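You operate a simulated robot arm through the tools that you are given. There is no shell and no other tool.

Carry out the task below with a simulated robot arm. There is one attempt and no reset: what you move stays moved.

Task
Feed the plant in cell one and grit the plant in cell two.
Fine: one shot each; slide the feeder knob shut to change jars and open again; the jar on the feeder goes in the jar holder and the grit jar takes its place; park the spout at the end. Set down upright: feed jar. Where these are worked on the way, their far stop is far enough and under half their travel is too little: feeder knob.
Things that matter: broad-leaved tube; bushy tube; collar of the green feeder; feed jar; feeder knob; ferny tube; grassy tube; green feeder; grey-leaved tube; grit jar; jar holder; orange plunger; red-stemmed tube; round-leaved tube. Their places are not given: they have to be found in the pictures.

The check looks at the end state, three seconds after you hand in, the way a careful person would. Anything else that was tipped, shoved, dropped, spilled or broken makes it a failure.

Robot
A 6-joint arm with a three-finger gripper, fixed in place. Base frame: the origin is on the floor under the middle of its stand, x ahead of it, y to its left, z up. Lengths are in cm, angles in degrees, forces in N, time in s.
It reaches about 121.3 cm from its shoulder. Its first joint turns from -166.0 to 166.0 degrees. Payload 4.89 kg.
The TCP is the grasp point between the finger pads, 3 cm short of the fingertips. In the tool frame z runs along the fingers and y along their closing line. The gripper opens to 16.4 cm; its body begins 12.5 cm behind the TCP.
Orientation is that of the tool frame in the base frame, as a unit quaternion [w, x, y, z]. With the fingers straight down and closing along the base's y, the tool's x points along the base's -x, its y along +y and its z along -z.

Tools
- The arm moves only by the tool arm_command. Its arguments are lists of equal length, an entry for each row: "rotation": the turn, a rotation vector about the tool's x, y, z in units of 6 degrees (1.0 is 6 degrees), a list of three; "xyz": the shift along the tool's x, y, z in units of 25 mm (1.0 is 25 mm), a list of three; "claw": the opening, from 0 (shut) to 1 (fully open). In form: {"rotation": [[ax, ay, az], ...], "xyz": [[dx, dy, dz], ...], "claw": [claw, ...]}. A call has 1 to 20 rows; each row shifts and turns the commanded pose from where the row before left it, along the tool's axes as they then stand. A call with a number of a shift or a turn outside -1 to 1 is refused whole. A row lasts 0.2 s, in which the tool goes at most 5 cm and 8.6 degrees; a call with a longer step from one row to the next is refused whole, and so is a gripper value outside its range. A pose out of reach is approached as far as the arm can. The call stops where the force on the tool passes 70 N (or 10 N more than at its start, if that is more) or the arm is blocked; 0.2 s more then pass. Each finger travels about 10.8 cm/s and halts on what it meets, pressing with about 42 N; the grip force reading is that of the motor and also rises with nothing between the fingers. The clock runs only during rows and for 0.2 s after the last one: add rows that do not move to give the fingers time. The reply holds the time, the measured pose of the TCP, the force on the tool along the base axes, the opening and the grip force, in the units named above and with some noise, with the torque about the TCP (base axes, N m) and any sound that the robot's microphone picked up.
- Cameras (640 x 400 px; columns grow to the right, rows downward): "scene" is fixed at [39.95, -49.73, 147.87]; the picture's right is [0.28, -0.96, 0.00], its down [-0.85, -0.24, -0.47] and it looks along [0.46, 0.13, -0.88] (base axes); focal length 214 px, centre (320, 200). "wrist" rides on the gripper at [7.6, -0.2, -15.2] in the tool frame; the picture's right is [0.02, 1.00, 0.00], its down [-0.88, 0.02, -0.47] and it looks along [-0.47, 0.01, 0.88] (tool axes); focal length 247 px, centre (320, 200).
- get_image(camera): a new picture of that camera. No time passes.
- slide_trunk(by): moves the trunk up (or, below 0, down) by that many cm; the arm rides with it, the base frame stays. It gives what a move gives, with no picture.
- locate(camera, pixels): for up to 12 pixels [column, row] of the newest picture of that camera ("zoom" is the newest enlarged one), the place [x, y, z] in the base frame of the surface seen there, good to about 0.2 cm, but the place of the scene camera against the robot may be out by one fixed shift of up to 1.8 cm in any direction. No time passes.
- zoom(camera, box): a new picture of the part [left, top, right, bottom] of that camera's present view, enlarged. No time passes.
- finish_job(): hands the job in; it is judged then, once.

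Unless the task says otherwise, let go and move clear before handing in.

The tools are called after "Request:" as name(argument=value, ...) on one line, values as JSON. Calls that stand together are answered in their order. arm_command: Moves the arm, as the interface text tells. Its arguments: {"type":"object","properties":{"rotation":{"type":"array","items":{"type":"array","items":{"type":"number"}}},"xyz":{"type":"array","items":{"type":"array","items":{"type":"number"}}},"claw":{"type":"array","items":{"type":"number"}}},"required":["rotation","xyz","claw"]} The other tools are called the same way: slide_trunk (by) moves the trunk up or down; get_image (camera) takes a picture; locate (camera, pixels) gives the place of the surface under pixels of a picture; zoom (camera, box) takes an enlarged picture of a part of a camera's view; finish_job () hands the job in.

At the start:

```text
time: 0.0
tcp_pos: [63.93, -27.18, 121.99]
tool_rot: [0.0, 0.001, 1.0, 0.0]
force: [0.5, -0.2, -0.1]
wrist_torque: [0.05, 0.01, 0.03]
grip_width: 16.4
finger_force: 0.1
trunk travel left (down, up): [-17.5, 21.5]
```

scene: 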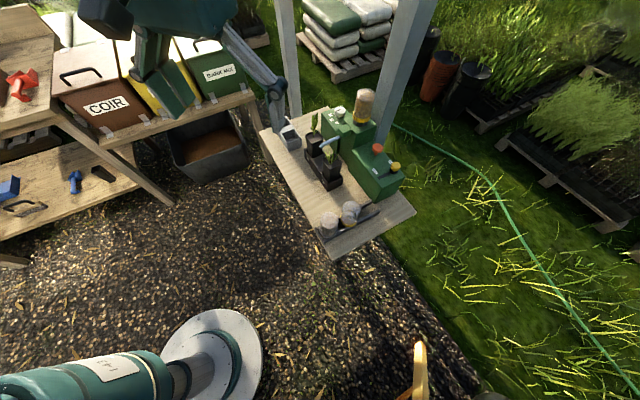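
wrist: 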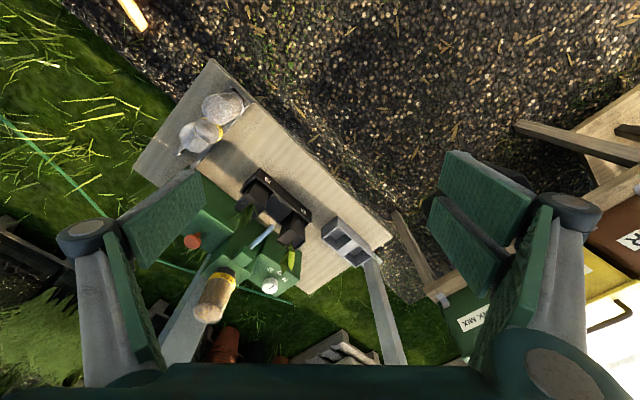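

The scene picture shows a bench with a green feeder around (355,130), a black tube rack near (322,165), and jars near (335,220). I'll zoom in on that area with both cameras.

Request:
zoom(camera="scene", box=[255, 80, 425, 260])

Request:
zoom(camera="wrist", box=[130, 60, 400, 330])

```text
2.22 times, centred on (340, 170) of scene
```

zoom: 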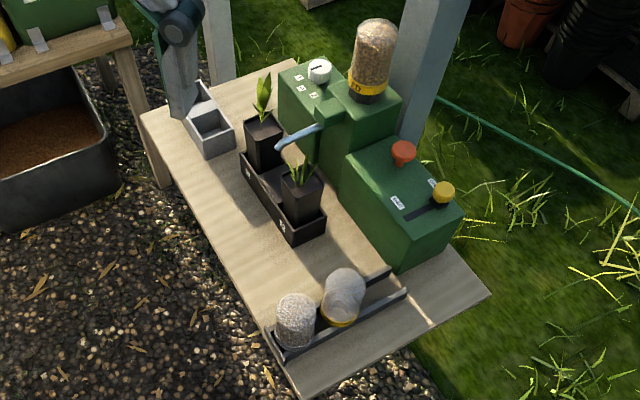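

```text
1.48 times, centred on (265, 195) of wrist
```

zoom: 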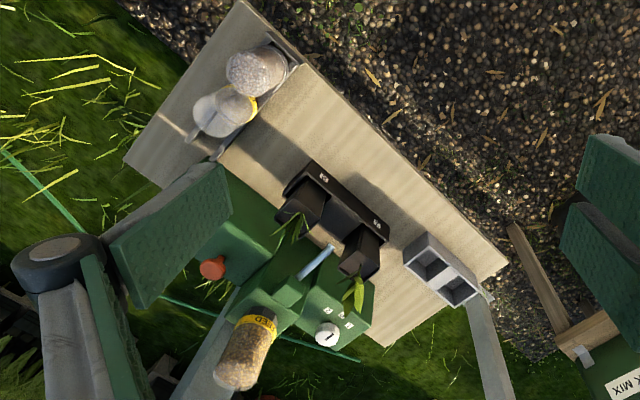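

The scene zoom shows a feeder with the feed jar inverted on top at (372,60), a white dial at (318,70), an orange plunger at (403,150) and a yellow knob in a slot at (440,190). The tray holds two pots, and the jars sit on rails near (320,310). I'll zoom in closer on each part.

Request:
zoom(camera="scene", box=[320, 80, 410, 140])

Request:
zoom(camera="scene", box=[340, 130, 410, 205])

Request:
zoom(camera="scene", box=[310, 180, 390, 250])

Request:
zoom(camera="scene", box=[290, 100, 370, 200])

Request:
zoom(camera="wrist", box=[230, 160, 400, 330])

Request:
zoom(camera="wrist", box=[150, 70, 270, 180])

```text
6.67 times, centred on (365, 110) of scene
```

zoom: 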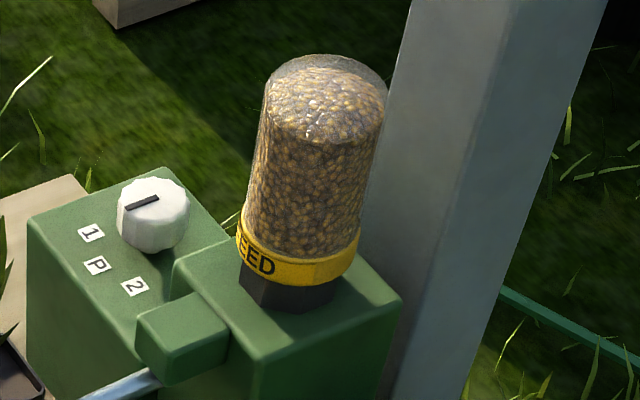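

```text
5.33 times, centred on (375, 168) of scene
```

zoom: 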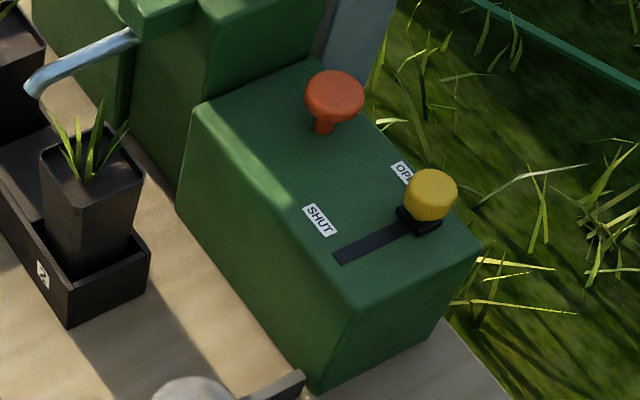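

```text
5.71 times, centred on (350, 215) of scene
```

zoom: 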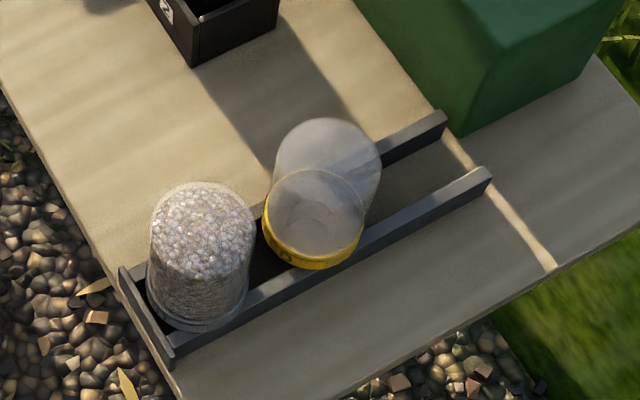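

```text
4.00 times, centred on (330, 150) of scene
```

zoom: 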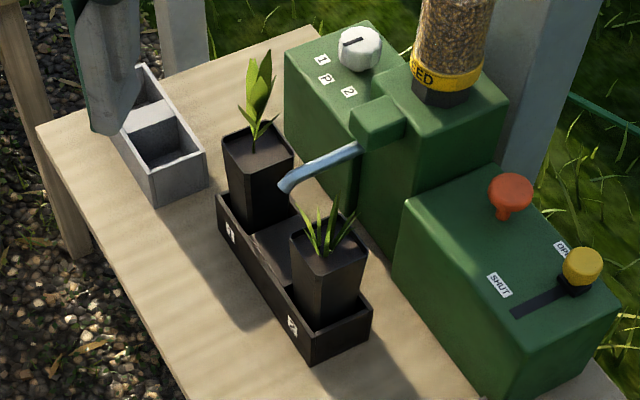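

```text
2.35 times, centred on (315, 245) of wrist
```

zoom: 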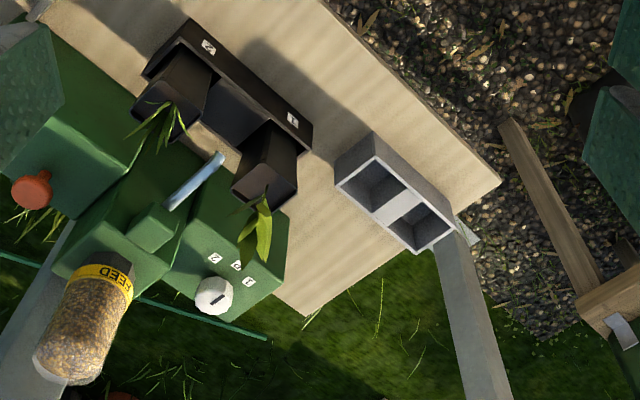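

```text
3.64 times, centred on (210, 125) of wrist
```

zoom: 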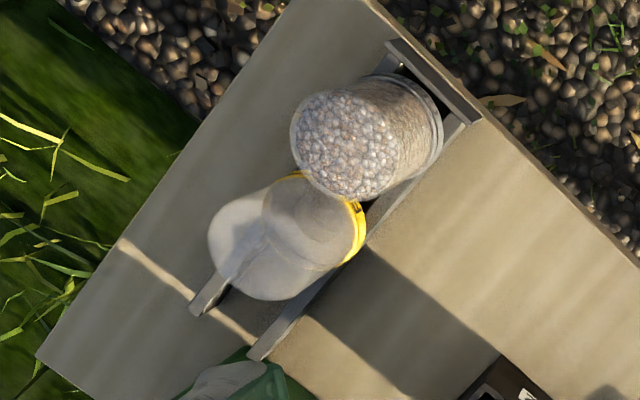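

The dial has labels 1, P and 2, the yellow knob currently sits at OPEN, and the spout points between the cells. I'll locate the main points in 3D with the scene camera and cross-check against the wrist camera.

Request:
locate(camera="scene", pixels=[[365, 95], [342, 111], [377, 148], [387, 166], [331, 224], [349, 209], [316, 155], [327, 165], [325, 143], [308, 140], [360, 122], [331, 119]])

Request:
locate(camera="wrist", pixels=[[212, 298], [272, 286], [193, 240], [222, 106], [200, 135], [262, 235], [285, 205], [295, 235], [340, 235], [222, 278], [382, 240], [212, 62]])

```text
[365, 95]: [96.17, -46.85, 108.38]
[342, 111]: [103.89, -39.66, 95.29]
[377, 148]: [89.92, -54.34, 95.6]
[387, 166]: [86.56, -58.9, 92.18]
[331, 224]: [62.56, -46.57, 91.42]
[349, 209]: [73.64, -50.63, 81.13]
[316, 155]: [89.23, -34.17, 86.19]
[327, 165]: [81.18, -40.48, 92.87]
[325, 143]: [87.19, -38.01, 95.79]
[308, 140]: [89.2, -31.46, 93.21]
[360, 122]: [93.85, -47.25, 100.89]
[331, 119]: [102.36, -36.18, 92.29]
```

```text
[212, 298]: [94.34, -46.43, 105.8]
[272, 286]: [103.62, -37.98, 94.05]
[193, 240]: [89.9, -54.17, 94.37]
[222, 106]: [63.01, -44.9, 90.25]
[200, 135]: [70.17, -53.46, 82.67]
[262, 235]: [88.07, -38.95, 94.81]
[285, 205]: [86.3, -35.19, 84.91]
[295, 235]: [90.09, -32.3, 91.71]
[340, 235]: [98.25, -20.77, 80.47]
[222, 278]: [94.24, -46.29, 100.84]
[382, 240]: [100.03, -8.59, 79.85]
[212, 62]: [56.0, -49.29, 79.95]
```

The bench top is at about z=80, the feeder is around (92,-48), and the jars are around (63..72,-45..-53). I'll move the wrist camera above the jar holder for a closer view.

Request:
arm_command(rotation=[[0, 0, 0], [0, 0, 0], [0, 0, 0], [0, 0, 0], [0, 0, 0], [0, 0, 0], [0, 0, 0], [0, 0, 0], [0, 0, 0], [0, 0, 0]], xyz=[[0.4, -0.93, 0.7], [0.4, -0.93, 0.7], [0.4, -0.93, 0.7], [0.4, -0.93, 0.7], [0.4, -0.93, 0.7], [0.4, -0.93, 0.7], [0.4, -0.93, 0.7], [0.4, -0.93, 0.7], [0.4, -0.93, 0.7], [0, 0, 0]], claw=[1, 1, 1, 1, 1, 1, 1, 1, 1, 1])

Request:
get_image(camera="wrist")

Request:
get_image(camera="scene")

```text
time: 2.2
tcp_pos: [55.18, -48.28, 106.18]
tool_rot: [0.002, 0.001, 1.0, 0.0]
force: [-0.4, 0.3, -0.7]
wrist_torque: [0.0, 0.0, 0.01]
grip_width: 16.4
finger_force: 0.0
trunk travel left (down, up): [-17.5, 21.5]
```

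```text
taken
```

wrist: 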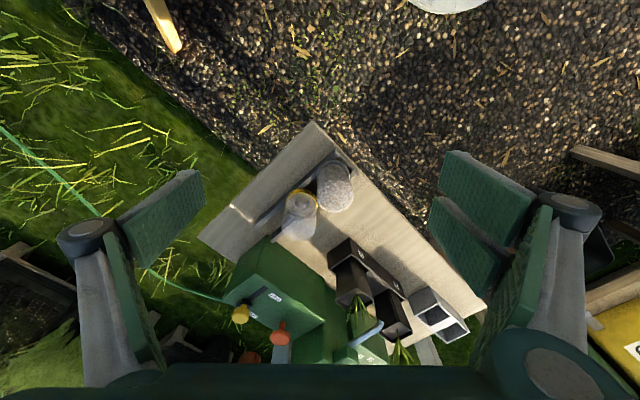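

```text
taken
```

scene: 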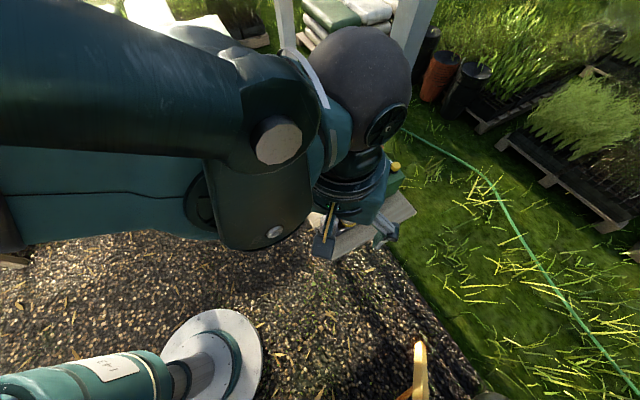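

The wrist view now shows the holder with both jars near (320,200). I'll zoom in on the holder, the feeder and the tray.

Request:
zoom(camera="wrist", box=[250, 130, 390, 260])

Request:
zoom(camera="wrist", box=[210, 240, 430, 370])

Request:
locate(camera="wrist", pixels=[[334, 185], [302, 203], [300, 228], [318, 140], [258, 212], [345, 160], [241, 314], [281, 332], [271, 300], [340, 245], [380, 290], [210, 240]])

```text
3.08 times, centred on (320, 195) of wrist
```

zoom: 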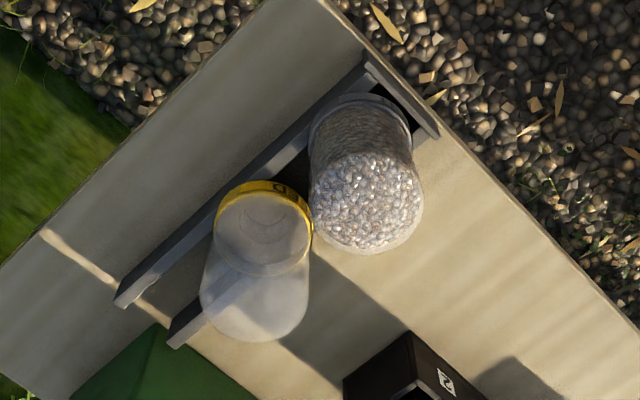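

```text
2.91 times, centred on (320, 305) of wrist
```

zoom: 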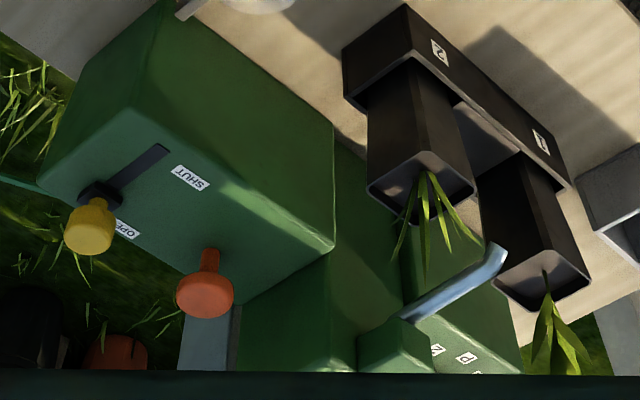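

```text
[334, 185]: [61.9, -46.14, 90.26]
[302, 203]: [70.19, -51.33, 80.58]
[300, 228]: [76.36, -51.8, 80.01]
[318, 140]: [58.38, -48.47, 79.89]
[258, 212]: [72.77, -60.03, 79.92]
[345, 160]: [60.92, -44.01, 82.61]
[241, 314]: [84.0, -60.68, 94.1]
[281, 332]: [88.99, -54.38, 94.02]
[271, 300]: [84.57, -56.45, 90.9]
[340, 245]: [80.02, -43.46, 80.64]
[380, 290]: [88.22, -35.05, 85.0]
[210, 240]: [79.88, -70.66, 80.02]
```

The jar holder's rails run from the corner near zoom (370,65) to (120,300), and the yellow-banded jar sits in the middle. I'll locate the rail ends and the jar rims, and zoom in on the yellow-banded jar.

Request:
zoom(camera="wrist", box=[280, 175, 350, 245])

Request:
zoom(camera="wrist", box=[250, 130, 390, 260])

Request:
locate(camera="zoom", pixels=[[365, 64], [122, 300], [178, 338], [440, 132], [370, 195], [345, 98], [245, 210], [265, 188], [308, 230], [216, 220], [255, 330], [300, 150]])

```text
5.71 times, centred on (315, 210) of wrist
```

zoom: 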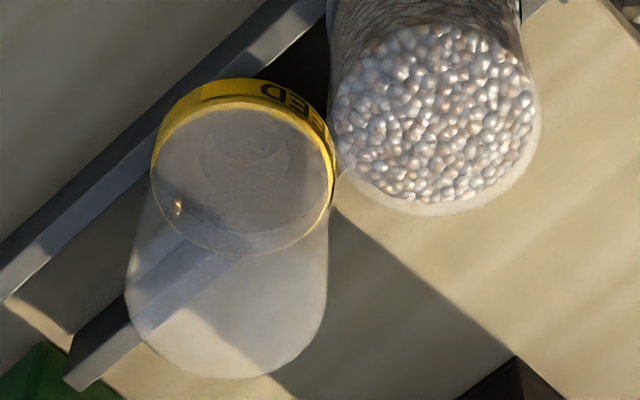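

```text
3.08 times, centred on (320, 195) of wrist
```

zoom: 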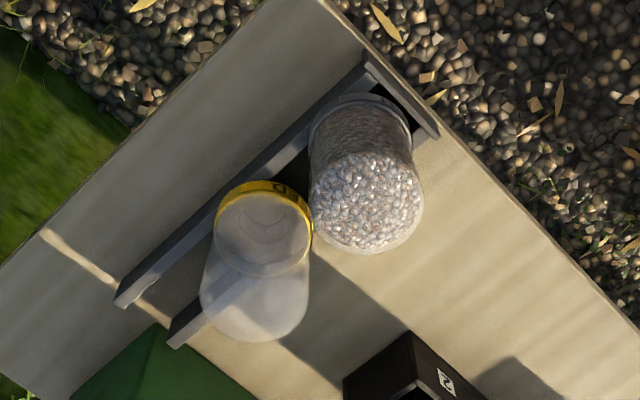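

```text
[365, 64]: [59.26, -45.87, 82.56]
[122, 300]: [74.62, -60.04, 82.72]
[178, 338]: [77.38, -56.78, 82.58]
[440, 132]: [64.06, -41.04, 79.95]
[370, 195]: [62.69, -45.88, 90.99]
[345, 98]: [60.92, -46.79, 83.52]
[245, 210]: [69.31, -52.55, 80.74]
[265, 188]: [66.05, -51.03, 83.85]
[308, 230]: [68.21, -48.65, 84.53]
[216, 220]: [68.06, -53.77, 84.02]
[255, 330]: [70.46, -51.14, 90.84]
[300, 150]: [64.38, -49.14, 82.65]
```

The yellow-banded jar in the holder is an empty FEED jar standing neck-down between the rails. The grit jar stands the same way, and the open end of the rails, about (74,-56.5), is free. Next I'll raise the arm and move toward the feeder to view the dial and the feed jar and to test the reach.

Request:
arm_command(rotation=[[0, 0, 0], [0, 0, 0], [0, 0, 0], [0, 0, 0], [0, 0, 0], [0, 0, 0], [0, 0, 0], [0, 0, 0], [0, 0, 0], [0, 0, 0], [0, 0, 0], [0, 0, 0], [0, 0, 0], [0, 0, 0], [0, 0, 0], [0, 0, 0], [0, 0, 0]], xyz=[[0, 0, -1], [0, 0, -1], [0, 0, -1], [0, 0, -1], [0, 0, -1], [0, 0, -1], [-1, 0.64, 0], [-1, 0.64, 0], [-1, 0.64, 0], [-1, 0.64, 0], [-1, 0.64, 0], [-1, 0.64, 0], [-1, 0.64, 0], [-1, 0.64, 0], [-1, 0.64, 0], [-1, 0.64, 0], [0, 0, 0]], claw=[1, 1, 1, 1, 1, 1, 1, 1, 1, 1, 1, 1, 1, 1, 1, 1, 1])

Request:
get_image(camera="wrist")

Request:
get_image(camera="scene")

```text
time: 5.8
tcp_pos: [80.02, -32.27, 121.22]
tool_rot: [0.0, 0.0, 1.0, 0.0]
force: [-0.2, 0.1, -0.3]
wrist_torque: [-0.01, 0.09, 0.03]
grip_width: 16.4
finger_force: 0.0
trunk travel left (down, up): [-17.5, 21.5]
```

```text
taken
```

wrist: 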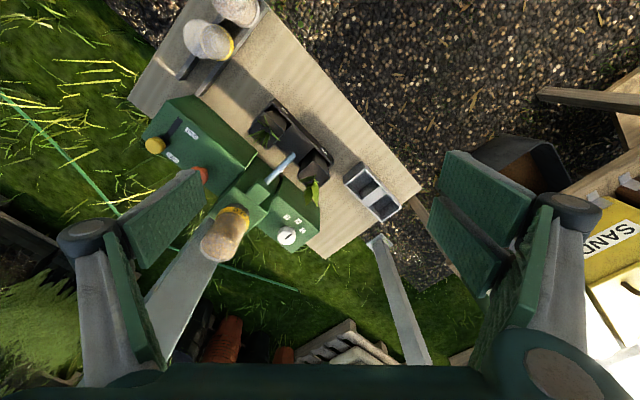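

```text
taken
```

scene: 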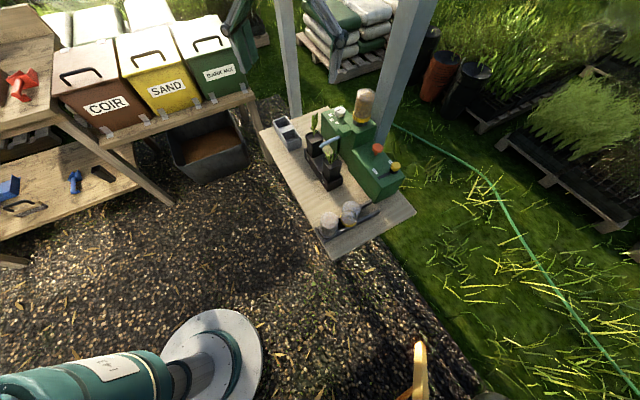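

The wrist view now covers the whole feeder: the dial at (286,237), the spout at (280,168), the jar at (225,235), the plunger at (200,175) and the knob at (155,145). I'll zoom in for detail.

Request:
zoom(camera="wrist", box=[210, 150, 340, 270])

Request:
locate(camera="zoom", pixels=[[377, 425], [345, 60], [400, 30], [300, 90], [80, 330], [60, 400], [390, 265], [370, 360], [415, 320], [440, 400], [250, 130], [100, 250]])

Request:
zoom(camera="wrist", box=[130, 90, 230, 190])

Request:
zoom(camera="scene", box=[300, 85, 410, 205])

```text
3.33 times, centred on (275, 210) of wrist
```

zoom: 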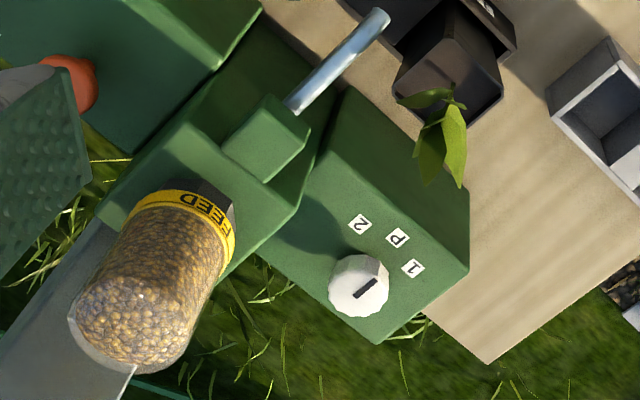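

```text
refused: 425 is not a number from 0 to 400
```

```text
4.00 times, centred on (180, 140) of wrist
```

zoom: 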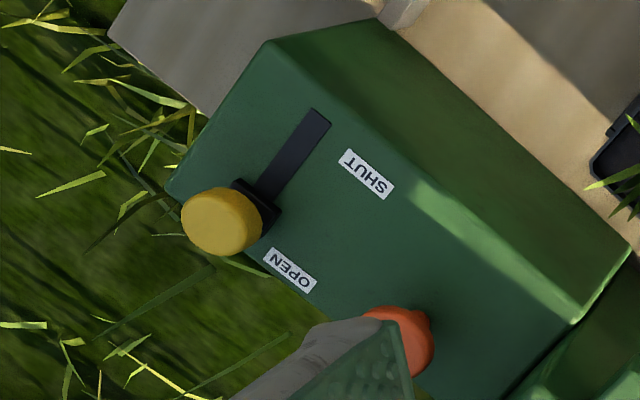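

```text
3.33 times, centred on (355, 145) of scene
```

zoom: 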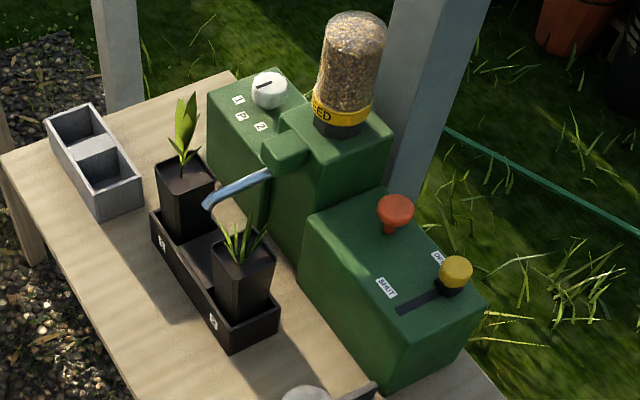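

The dial's bar points along P, matching the spout parked between the cells. I'll locate the labels, the spout, the jar features, the knob slot and the post.

Request:
locate(camera="wrist", pixels=[[287, 237], [302.9, 230.4], [298.4, 221.1], [287, 217.2], [293, 154.5], [267.5, 181.5], [216, 247], [234.5, 211.5], [320, 229], [293, 251.5], [318, 207], [276, 178]])

Request:
locate(camera="wrist", pixels=[[156, 145], [165, 137], [178, 119], [192, 133], [172, 157], [202, 173], [186, 285], [200, 265], [170, 315], [305, 160], [316, 185], [270, 125]])

Request:
zoom(camera="wrist", box=[140, 190, 260, 350])

```text
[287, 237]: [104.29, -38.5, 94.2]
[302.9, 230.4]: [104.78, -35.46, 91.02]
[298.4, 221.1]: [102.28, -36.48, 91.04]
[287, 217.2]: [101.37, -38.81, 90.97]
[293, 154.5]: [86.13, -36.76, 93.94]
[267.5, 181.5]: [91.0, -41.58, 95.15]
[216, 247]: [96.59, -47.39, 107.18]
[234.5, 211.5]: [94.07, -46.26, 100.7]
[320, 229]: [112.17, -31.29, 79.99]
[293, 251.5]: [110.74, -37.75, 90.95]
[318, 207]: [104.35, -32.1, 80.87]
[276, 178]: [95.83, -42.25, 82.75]
```

```text
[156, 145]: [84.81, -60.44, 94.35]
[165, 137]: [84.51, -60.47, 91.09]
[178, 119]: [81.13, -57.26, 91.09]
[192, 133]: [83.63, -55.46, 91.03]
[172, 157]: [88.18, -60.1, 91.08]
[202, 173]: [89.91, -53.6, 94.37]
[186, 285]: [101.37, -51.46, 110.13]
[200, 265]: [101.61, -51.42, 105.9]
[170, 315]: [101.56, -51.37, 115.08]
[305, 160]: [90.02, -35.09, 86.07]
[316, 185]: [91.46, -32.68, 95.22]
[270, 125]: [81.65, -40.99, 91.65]
```

```text
2.50 times, centred on (200, 270) of wrist
```

zoom: 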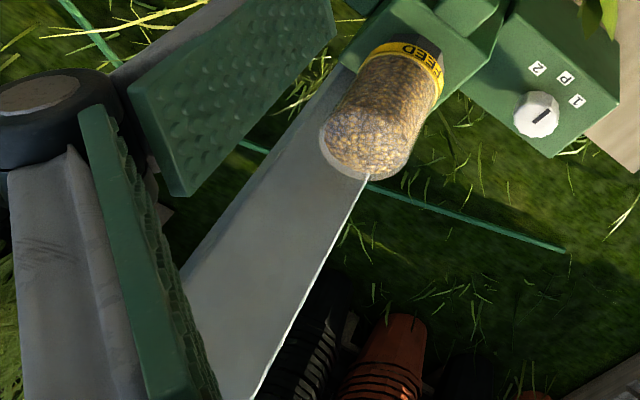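

The post's near face is about 6.4 cm behind the jar, so I'll plan on leaning the tool back toward the robot. I'll zoom in on the fingers to judge their size.

Request:
zoom(camera="wrist", box=[400, 120, 640, 400])

Request:
zoom(camera="wrist", box=[30, 120, 270, 400])

Request:
locate(camera="wrist", pixels=[[445, 155], [530, 195], [488, 240], [432, 200], [480, 290], [122, 215], [200, 170], [203, 195], [150, 262], [110, 240], [575, 215], [65, 240]])

```text
1.43 times, centred on (520, 260) of wrist
```

zoom: 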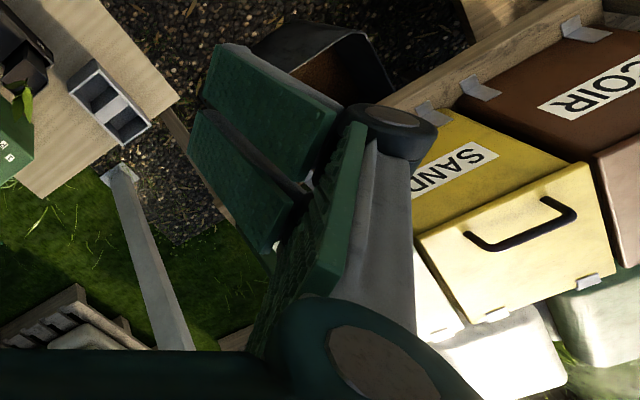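

```text
1.43 times, centred on (150, 260) of wrist
```

zoom: 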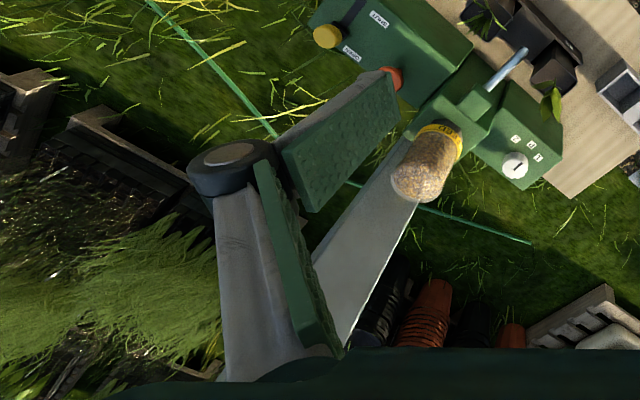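

```text
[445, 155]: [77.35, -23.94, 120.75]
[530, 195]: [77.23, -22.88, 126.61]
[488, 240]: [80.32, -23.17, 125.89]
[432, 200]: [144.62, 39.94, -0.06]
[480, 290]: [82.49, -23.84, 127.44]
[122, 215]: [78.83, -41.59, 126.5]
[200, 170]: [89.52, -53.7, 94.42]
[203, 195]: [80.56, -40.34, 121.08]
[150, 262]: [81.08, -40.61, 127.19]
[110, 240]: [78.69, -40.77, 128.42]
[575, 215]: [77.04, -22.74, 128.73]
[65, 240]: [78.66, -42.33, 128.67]
```

The gripper has one finger on the -y side and two on the +y side, each about 2–2.5 cm wide. I'll locate the feeder tower's edges to plan the clearance around the dial.

Request:
locate(camera="wrist", pixels=[[267, 207], [249, 230], [240, 186], [225, 187], [210, 212], [263, 192], [275, 182], [262, 178], [245, 190], [280, 205], [290, 190], [272, 225]])

Request:
zoom(camera="wrist", box=[190, 160, 340, 270])

```text
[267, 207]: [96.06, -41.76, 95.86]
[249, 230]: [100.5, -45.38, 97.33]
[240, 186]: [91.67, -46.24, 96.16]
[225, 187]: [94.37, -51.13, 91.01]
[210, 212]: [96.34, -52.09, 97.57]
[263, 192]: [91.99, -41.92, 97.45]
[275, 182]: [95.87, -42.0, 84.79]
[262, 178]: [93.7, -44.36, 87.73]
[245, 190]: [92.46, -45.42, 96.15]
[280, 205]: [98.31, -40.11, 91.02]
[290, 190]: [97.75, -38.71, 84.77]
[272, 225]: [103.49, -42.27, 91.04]
```

```text
3.64 times, centred on (265, 215) of wrist
```

zoom: 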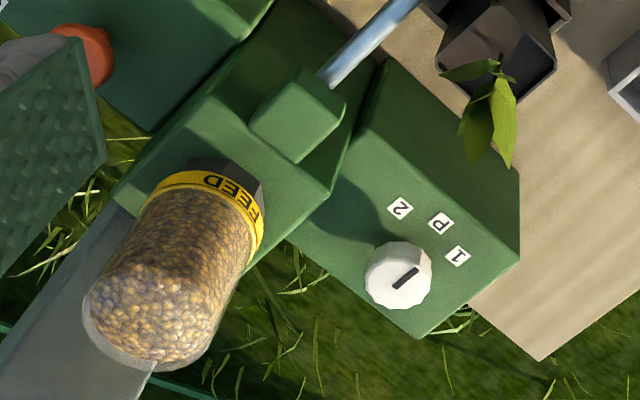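

The tower's +v side is about 7.4 cm from the dial, with its top at about 97.5. I'll partly close the gripper here in free air to see its shape at roughly 5 cm opening.

Request:
arm_command(rotation=[[0, 0, 0], [0, 0, 0], [0, 0, 0], [0, 0, 0], [0, 0, 0]], xyz=[[0, 0, 0], [0, 0, 0], [0, 0, 0], [0, 0, 0], [0, 0, 0]], claw=[0.35, 0.35, 0.35, 0.35, 0.35])

Request:
get_image(camera="wrist")

```text
time: 7.0
tcp_pos: [79.96, -32.21, 121.26]
tool_rot: [0.0, 0.0, 1.0, 0.0]
force: [-0.3, 0.7, 0.0]
wrist_torque: [-0.02, 0.02, -0.01]
grip_width: 5.77
finger_force: 0.0
trunk travel left (down, up): [-17.5, 21.5]
```

```text
taken
```

wrist: 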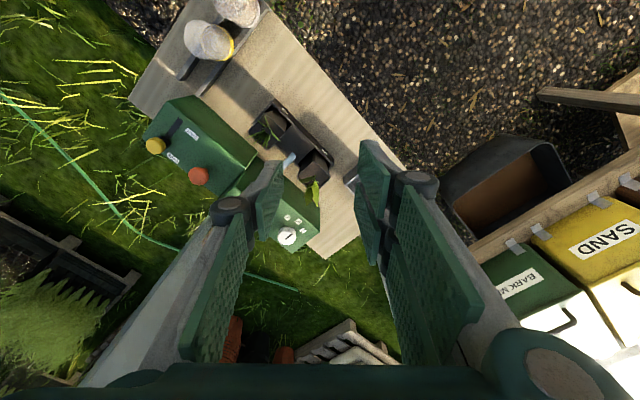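

At 5.8 cm opening the fingers form a V, wide at the base. I'll measure the finger links.

Request:
locate(camera="wrist", pixels=[[215, 210], [232, 203], [265, 200], [425, 180], [405, 190], [375, 165], [365, 205], [150, 300], [90, 375], [500, 350], [460, 260], [365, 245]])

Request:
get_image(camera="scene")

```text
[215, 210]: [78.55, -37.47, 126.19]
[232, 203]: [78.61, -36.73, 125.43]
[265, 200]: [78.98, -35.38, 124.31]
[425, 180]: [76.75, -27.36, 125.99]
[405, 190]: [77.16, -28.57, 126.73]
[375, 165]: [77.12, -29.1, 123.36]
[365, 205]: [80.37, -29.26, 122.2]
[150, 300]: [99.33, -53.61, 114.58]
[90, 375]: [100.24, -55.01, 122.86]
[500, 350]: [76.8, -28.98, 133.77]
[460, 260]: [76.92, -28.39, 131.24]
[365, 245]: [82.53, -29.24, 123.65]
```

```text
taken
```

scene: 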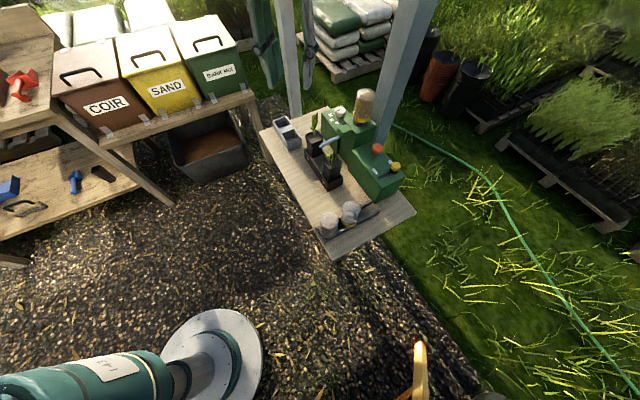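

The knuckles sit at about ±5.2 cm at this opening. I'll move above the dial at (104,-38.4), staying high and then lowering to z≈112, to check reach and look closely at the labels.

Request:
arm_command(rotation=[[0, 0, 0], [0, 0, 0], [0, 0, 0], [0, 0, 0], [0, 0, 0], [0, 0, 0], [0, 0, 0], [0, 0, 0], [0, 0, 0], [0, 0, 0], [0, 0, 0], [0, 0, 0], [0, 0, 0], [0, 0, 0], [0, 0, 0]], xyz=[[-0.96, -0.25, 0], [-0.96, -0.25, 0], [-0.96, -0.25, 0], [-0.96, -0.25, 0], [-0.96, -0.25, 0], [-0.96, -0.25, 0], [-0.96, -0.25, 0], [-0.96, -0.25, 0], [-0.96, -0.25, 0], [-0.96, -0.25, 0], [0, 0, 0.9], [0, 0, 0.9], [0, 0, 0.9], [0, 0, 0.9], [0, 0, 0]], claw=[0.35, 0.35, 0.35, 0.35, 0.35, 0.35, 0.35, 0.35, 0.35, 0.35, 0.35, 0.35, 0.35, 0.35, 0.35])

Request:
get_image(camera="wrist")

Request:
get_image(camera="scene")

```text
time: 10.2
tcp_pos: [103.97, -38.42, 112.29]
tool_rot: [0.0, 0.001, 1.0, -0.001]
force: [0.3, -0.5, -0.1]
wrist_torque: [0.02, 0.07, 0.01]
grip_width: 5.76
finger_force: 0.0
trunk travel left (down, up): [-17.5, 21.5]
```

```text
taken
```

wrist: 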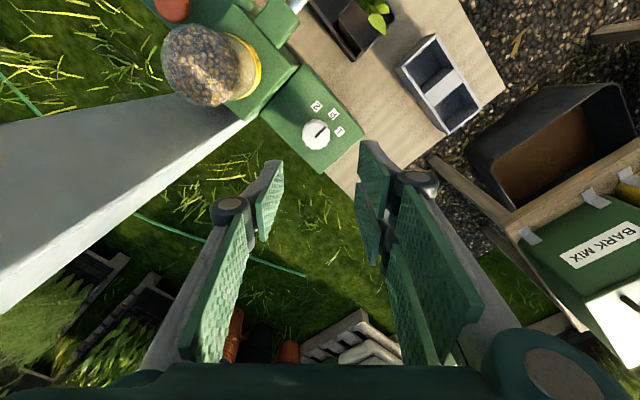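

```text
taken
```

scene: 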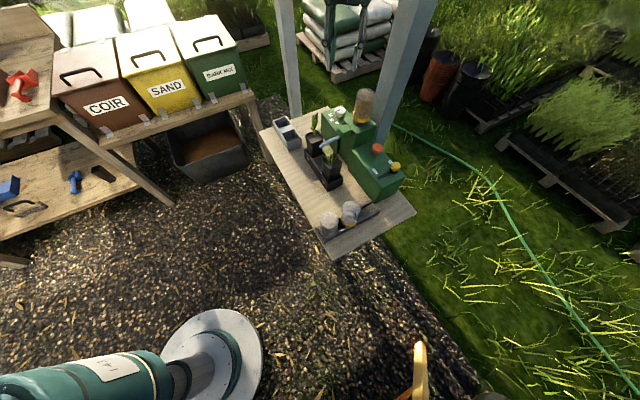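

The straight-down pose above the dial is reachable, and the dial sits at about (318,135) in the wrist view. I'll zoom to read the dial and locate its parts.

Request:
zoom(camera="wrist", box=[260, 60, 380, 180])

Request:
zoom(camera="scene", box=[290, 0, 430, 130])

Request:
locate(camera="wrist", pixels=[[303, 136], [329, 136], [316, 122], [316, 148], [322, 131], [312, 140], [340, 131], [333, 114], [316, 106], [316, 137], [200, 60], [170, 80]])

```text
3.33 times, centred on (320, 120) of wrist
```

zoom: 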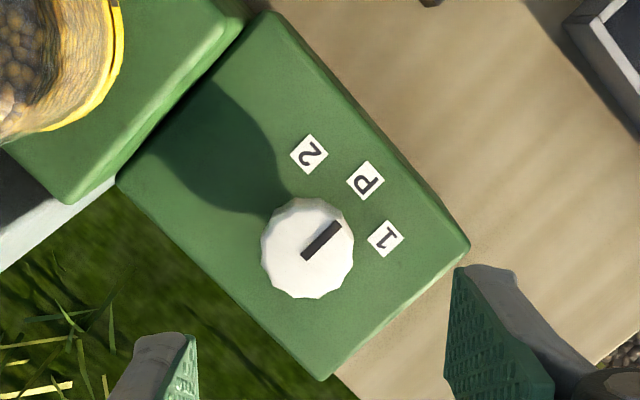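

```text
3.08 times, centred on (360, 65) of scene
```

zoom: 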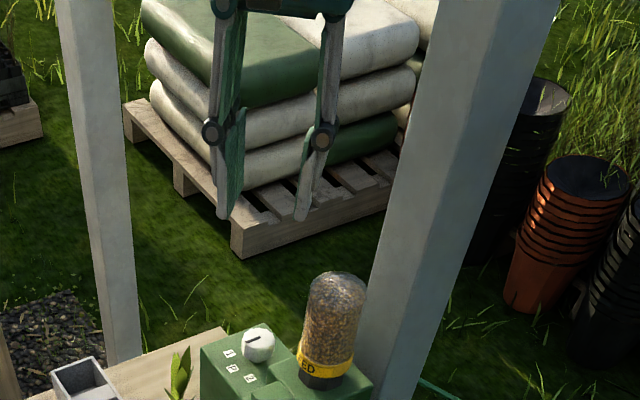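

```text
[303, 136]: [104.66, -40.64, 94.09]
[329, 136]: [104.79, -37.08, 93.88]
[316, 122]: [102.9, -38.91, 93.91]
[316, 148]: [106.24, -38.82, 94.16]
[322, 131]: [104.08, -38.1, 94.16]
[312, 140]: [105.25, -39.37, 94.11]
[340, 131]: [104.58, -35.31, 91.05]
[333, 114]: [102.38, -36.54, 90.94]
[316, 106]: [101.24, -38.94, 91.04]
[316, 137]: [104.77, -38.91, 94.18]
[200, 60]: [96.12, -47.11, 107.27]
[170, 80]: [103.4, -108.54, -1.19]
```

The dial center is about (104.6,-38.86). Label 1 sits at 90°, P at 134° and 2 at 181°, so the positions are 45° apart. I'll yaw +15°, center over the dial and descend most of the way.

Request:
arm_command(rotation=[[0, 0, 0], [0, 0, -0.84], [0, 0, -0.83], [0, 0, -0.83], [0, 0, 0], [0, 0, 0], [0, 0, 0], [0, 0, 0], [0, 0, 0], [0, 0, 0], [0, 0, 0]], xyz=[[-0.25, -0.17, 0], [0, 0, 0], [0, 0, 0], [0, 0, 0], [0, 0, 1], [0, 0, 1], [0, 0, 1], [0, 0, 1], [0, 0, 1], [0, 0, 0.6], [0, 0, 0]], claw=[0.35, 0.35, 0.35, 0.35, 0.35, 0.35, 0.35, 0.35, 0.35, 0.35, 0.35])

Request:
get_image(camera="wrist")

Request:
zoom(camera="scene", box=[290, 20, 430, 150])

```text
time: 12.6
tcp_pos: [104.49, -38.72, 98.32]
tool_rot: [-0.001, -0.131, 0.991, 0.0]
force: [-0.8, -0.3, -0.3]
wrist_torque: [0.03, 0.04, 0.01]
grip_width: 5.76
finger_force: 0.1
trunk travel left (down, up): [-17.5, 21.5]
```

```text
taken
```

wrist: 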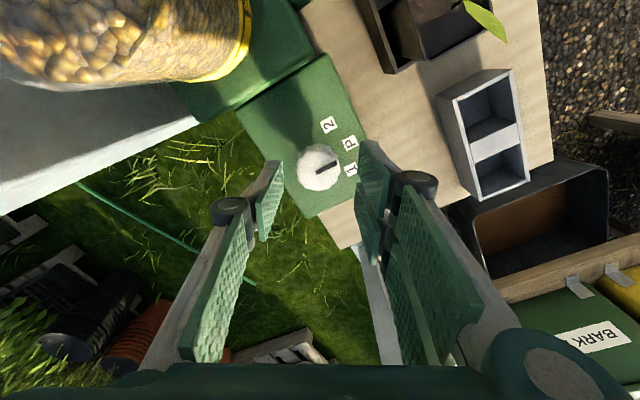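

```text
3.08 times, centred on (360, 85) of scene
```

zoom: 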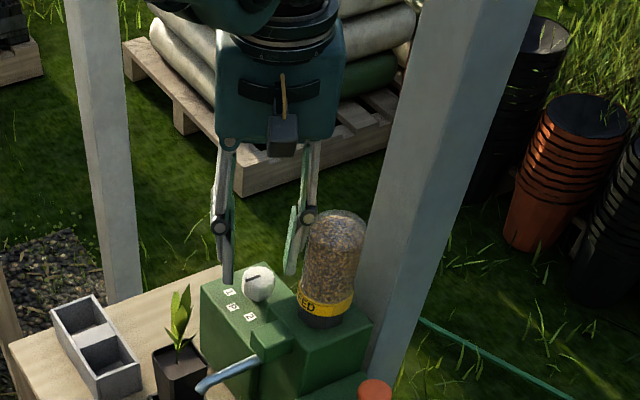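

The fingers are now about 4 cm above gripping height with the dial centered near (319,167). I'll re-measure the dial center from here.

Request:
locate(camera="wrist", pixels=[[297, 167], [340, 167], [319, 145], [319, 189], [303, 152], [334, 182], [335, 152], [304, 182]])

Request:
zoom(camera="wrist", box=[250, 100, 390, 240])

```text
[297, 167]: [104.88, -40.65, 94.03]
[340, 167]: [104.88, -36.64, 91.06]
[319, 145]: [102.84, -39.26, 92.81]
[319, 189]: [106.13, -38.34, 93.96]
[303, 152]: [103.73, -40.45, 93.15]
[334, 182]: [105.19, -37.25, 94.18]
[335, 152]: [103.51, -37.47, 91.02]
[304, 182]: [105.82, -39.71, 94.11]
```

```text
2.86 times, centred on (320, 170) of wrist
```

zoom: 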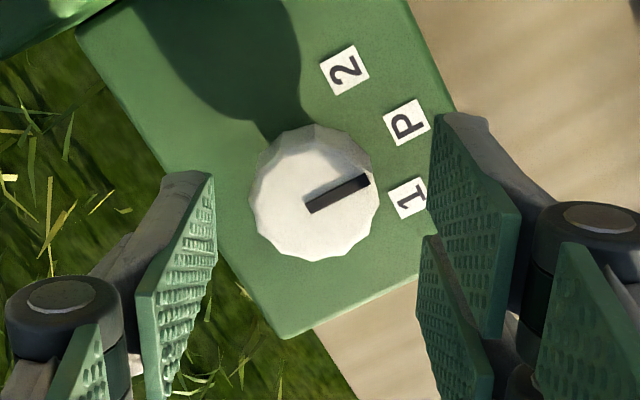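

The dial center (104.5,-38.85) matches the TCP, so I'll lower to gripping height and close on the dial.

Request:
arm_command(rotation=[[0, 0, 0], [0, 0, 0], [0, 0, 0], [0, 0, 0], [0, 0, 0], [0, 0, 0]], xyz=[[0, -0.04, 0.7], [0, 0, 0.7], [0, 0, 0], [0, 0, 0], [0, 0, 0], [0, 0, 0]], claw=[0.35, 0.35, 0.35, 0.1, 0.1, 0.1])

Request:
get_image(camera="wrist")

```text
time: 14.0
tcp_pos: [104.67, -38.86, 94.87]
tool_rot: [0.0, -0.131, 0.991, 0.001]
force: [4.8, -4.8, 0.0]
wrist_torque: [-0.16, -0.37, -0.02]
grip_width: 3.72
finger_force: 45.4
trunk travel left (down, up): [-17.5, 21.5]
```

```text
taken
```

wrist: 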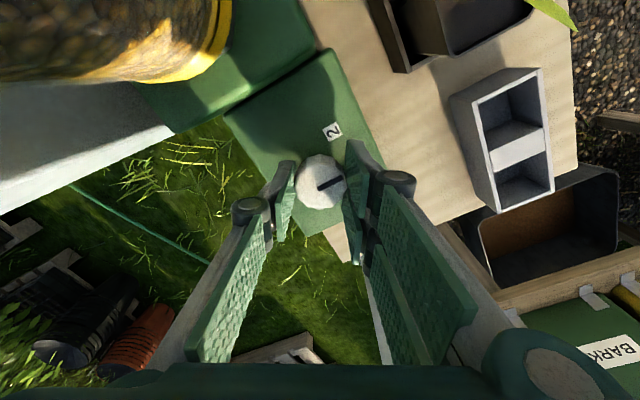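

The fingers hold the dial at 3.7 cm. I'll turn it 45° clockwise (seen from above) from P to 1.

Request:
arm_command(rotation=[[0, 0, 0.83], [0, 0, 0.83], [0, 0, 0.83], [0, 0, 0.83], [0, 0, 0.83], [0, 0, 0.83], [0, 0, 0.83], [0, 0, 0.83], [0, 0, 0.86], [0, 0, 0]], xyz=[[0, 0, 0], [0, 0, 0], [0, 0, 0], [0, 0, 0], [0, 0, 0], [0, 0, 0], [0, 0, 0], [0, 0, 0], [0, 0, 0], [0, 0, 0]], claw=[0.1, 0.1, 0.1, 0.1, 0.1, 0.1, 0.1, 0.1, 0.1, 0.1])

Request:
get_image(camera="wrist")

Request:
zoom(camera="scene", box=[290, 60, 420, 190])

```text
time: 16.2
tcp_pos: [104.62, -38.88, 94.87]
tool_rot: [0.0, 0.26, 0.966, 0.0]
force: [24.0, -19.3, 31.4]
wrist_torque: [-0.64, -0.78, -0.03]
grip_width: 3.72
finger_force: 45.3
trunk travel left (down, up): [-17.5, 21.5]
```

```text
taken
```

wrist: 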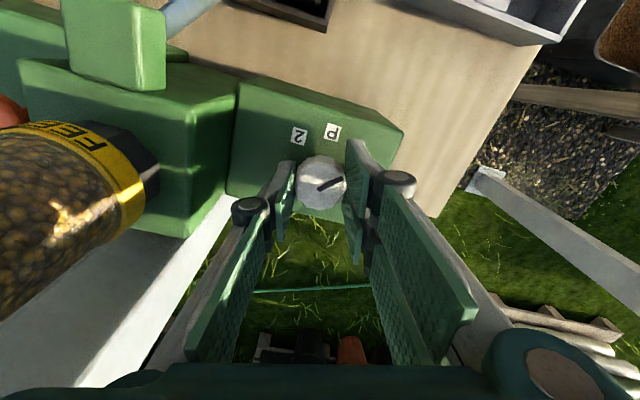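

```text
3.08 times, centred on (355, 125) of scene
```

zoom: 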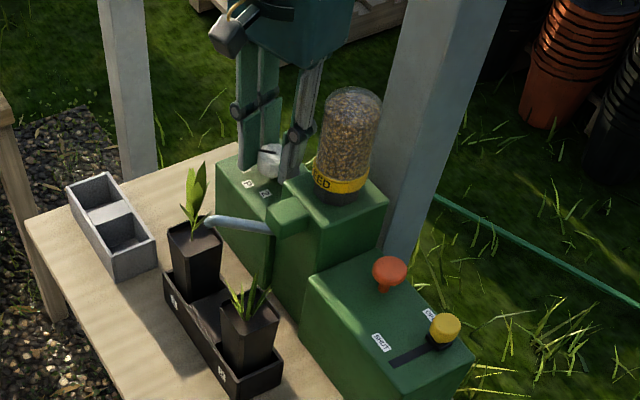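

The spout has swung over cell one's pot (scene zoom (205,222)). I'll check the spout tip and the dial more closely before releasing.

Request:
zoom(camera="scene", box=[310, 100, 390, 160])

Request:
zoom(camera="wrist", box=[250, 100, 390, 240])

```text
6.67 times, centred on (350, 130) of scene
```

zoom: 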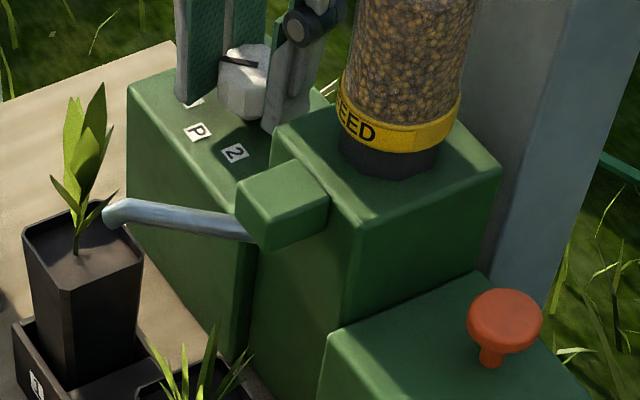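

```text
2.86 times, centred on (320, 170) of wrist
```

zoom: 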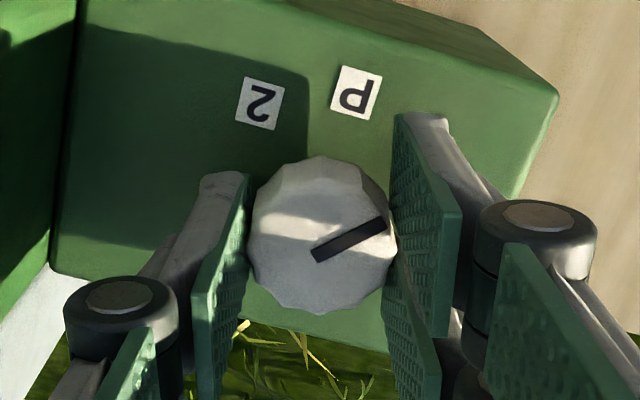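

The dial turned with the gripper without slipping, and the spout tip sits over pot one. I'll release, rise clear and check that it holds.

Request:
arm_command(rotation=[[0, 0, 0], [0, 0, 0], [0, 0, 0], [0, 0, 0], [0, 0, 0], [0, 0, 0], [0, 0, 0]], xyz=[[0, 0, 0], [0, 0, 0], [0, 0, -0.6], [0, 0, -1], [0, 0, -1], [0, 0, -1], [0, 0, 0]], claw=[0.35, 0.35, 0.35, 0.35, 0.35, 0.35, 0.35])

Request:
get_image(camera="wrist")

Request:
zoom(camera="scene", box=[310, 90, 390, 160])

Request:
zoom(camera="wrist", box=[230, 70, 390, 230])

```text
time: 17.8
tcp_pos: [104.74, -38.89, 103.78]
tool_rot: [0.0, 0.259, 0.966, 0.0]
force: [0.0, 0.6, 1.1]
wrist_torque: [0.01, -0.04, 0.0]
grip_width: 5.75
finger_force: 0.2
trunk travel left (down, up): [-17.5, 21.5]
```

```text
taken
```

wrist: 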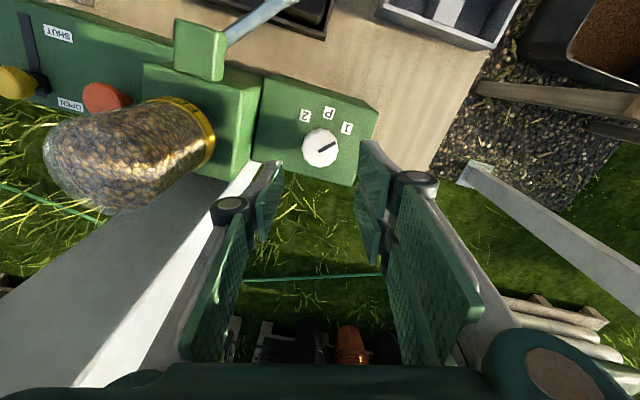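

```text
5.71 times, centred on (350, 125) of scene
```

zoom: 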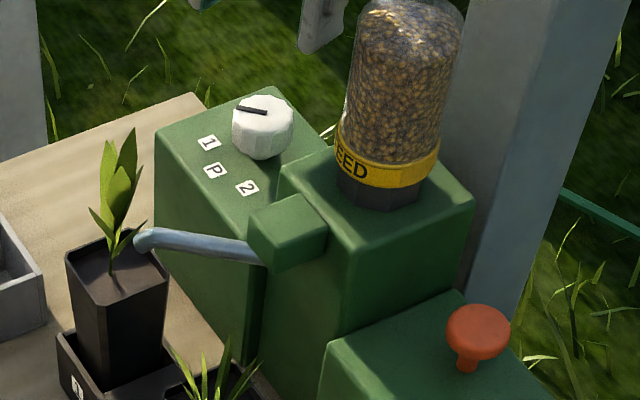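

```text
2.50 times, centred on (310, 150) of wrist
```

zoom: 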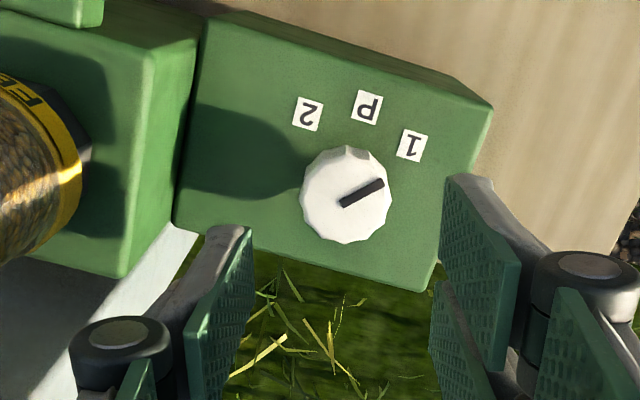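

The dial points at 1. I'll check the spout tip's position relative to the pot rim with a fresh scene picture.

Request:
get_image(camera="scene")

Request:
zoom(camera="scene", box=[300, 105, 350, 145])

```text
taken
```

scene: 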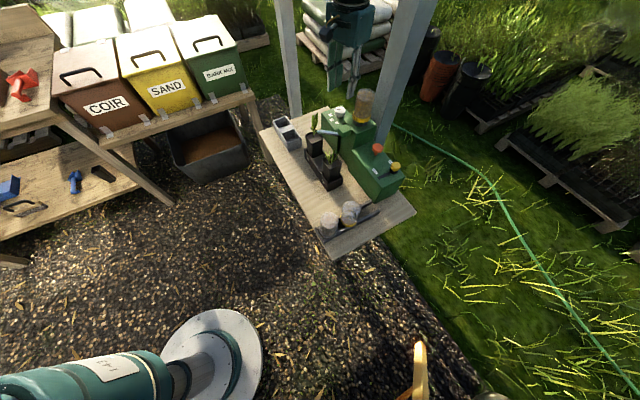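

```text
10.00 times, centred on (325, 125) of scene
```

zoom: 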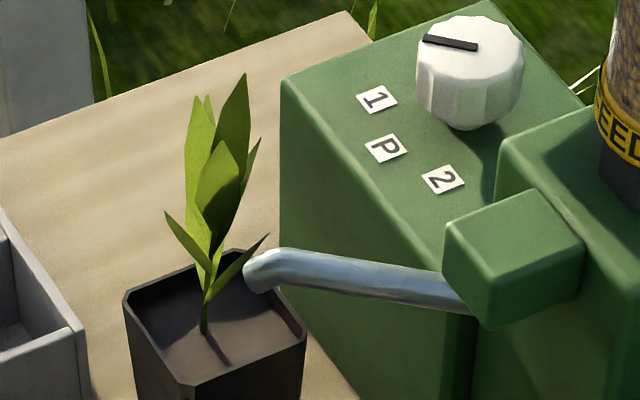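

Request:
locate(camera="zoom", pixels=[[262, 270], [238, 250], [304, 335], [128, 300], [190, 385], [205, 330], [450, 295], [467, 45], [376, 98], [387, 148], [443, 178]])

```text
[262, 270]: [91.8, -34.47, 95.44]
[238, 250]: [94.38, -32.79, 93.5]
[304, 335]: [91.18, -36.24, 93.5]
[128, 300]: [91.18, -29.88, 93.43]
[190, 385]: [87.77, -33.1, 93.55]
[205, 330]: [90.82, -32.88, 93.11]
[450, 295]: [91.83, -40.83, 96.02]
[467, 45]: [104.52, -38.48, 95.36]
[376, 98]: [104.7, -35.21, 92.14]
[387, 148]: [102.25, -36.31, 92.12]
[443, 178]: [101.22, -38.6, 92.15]
```

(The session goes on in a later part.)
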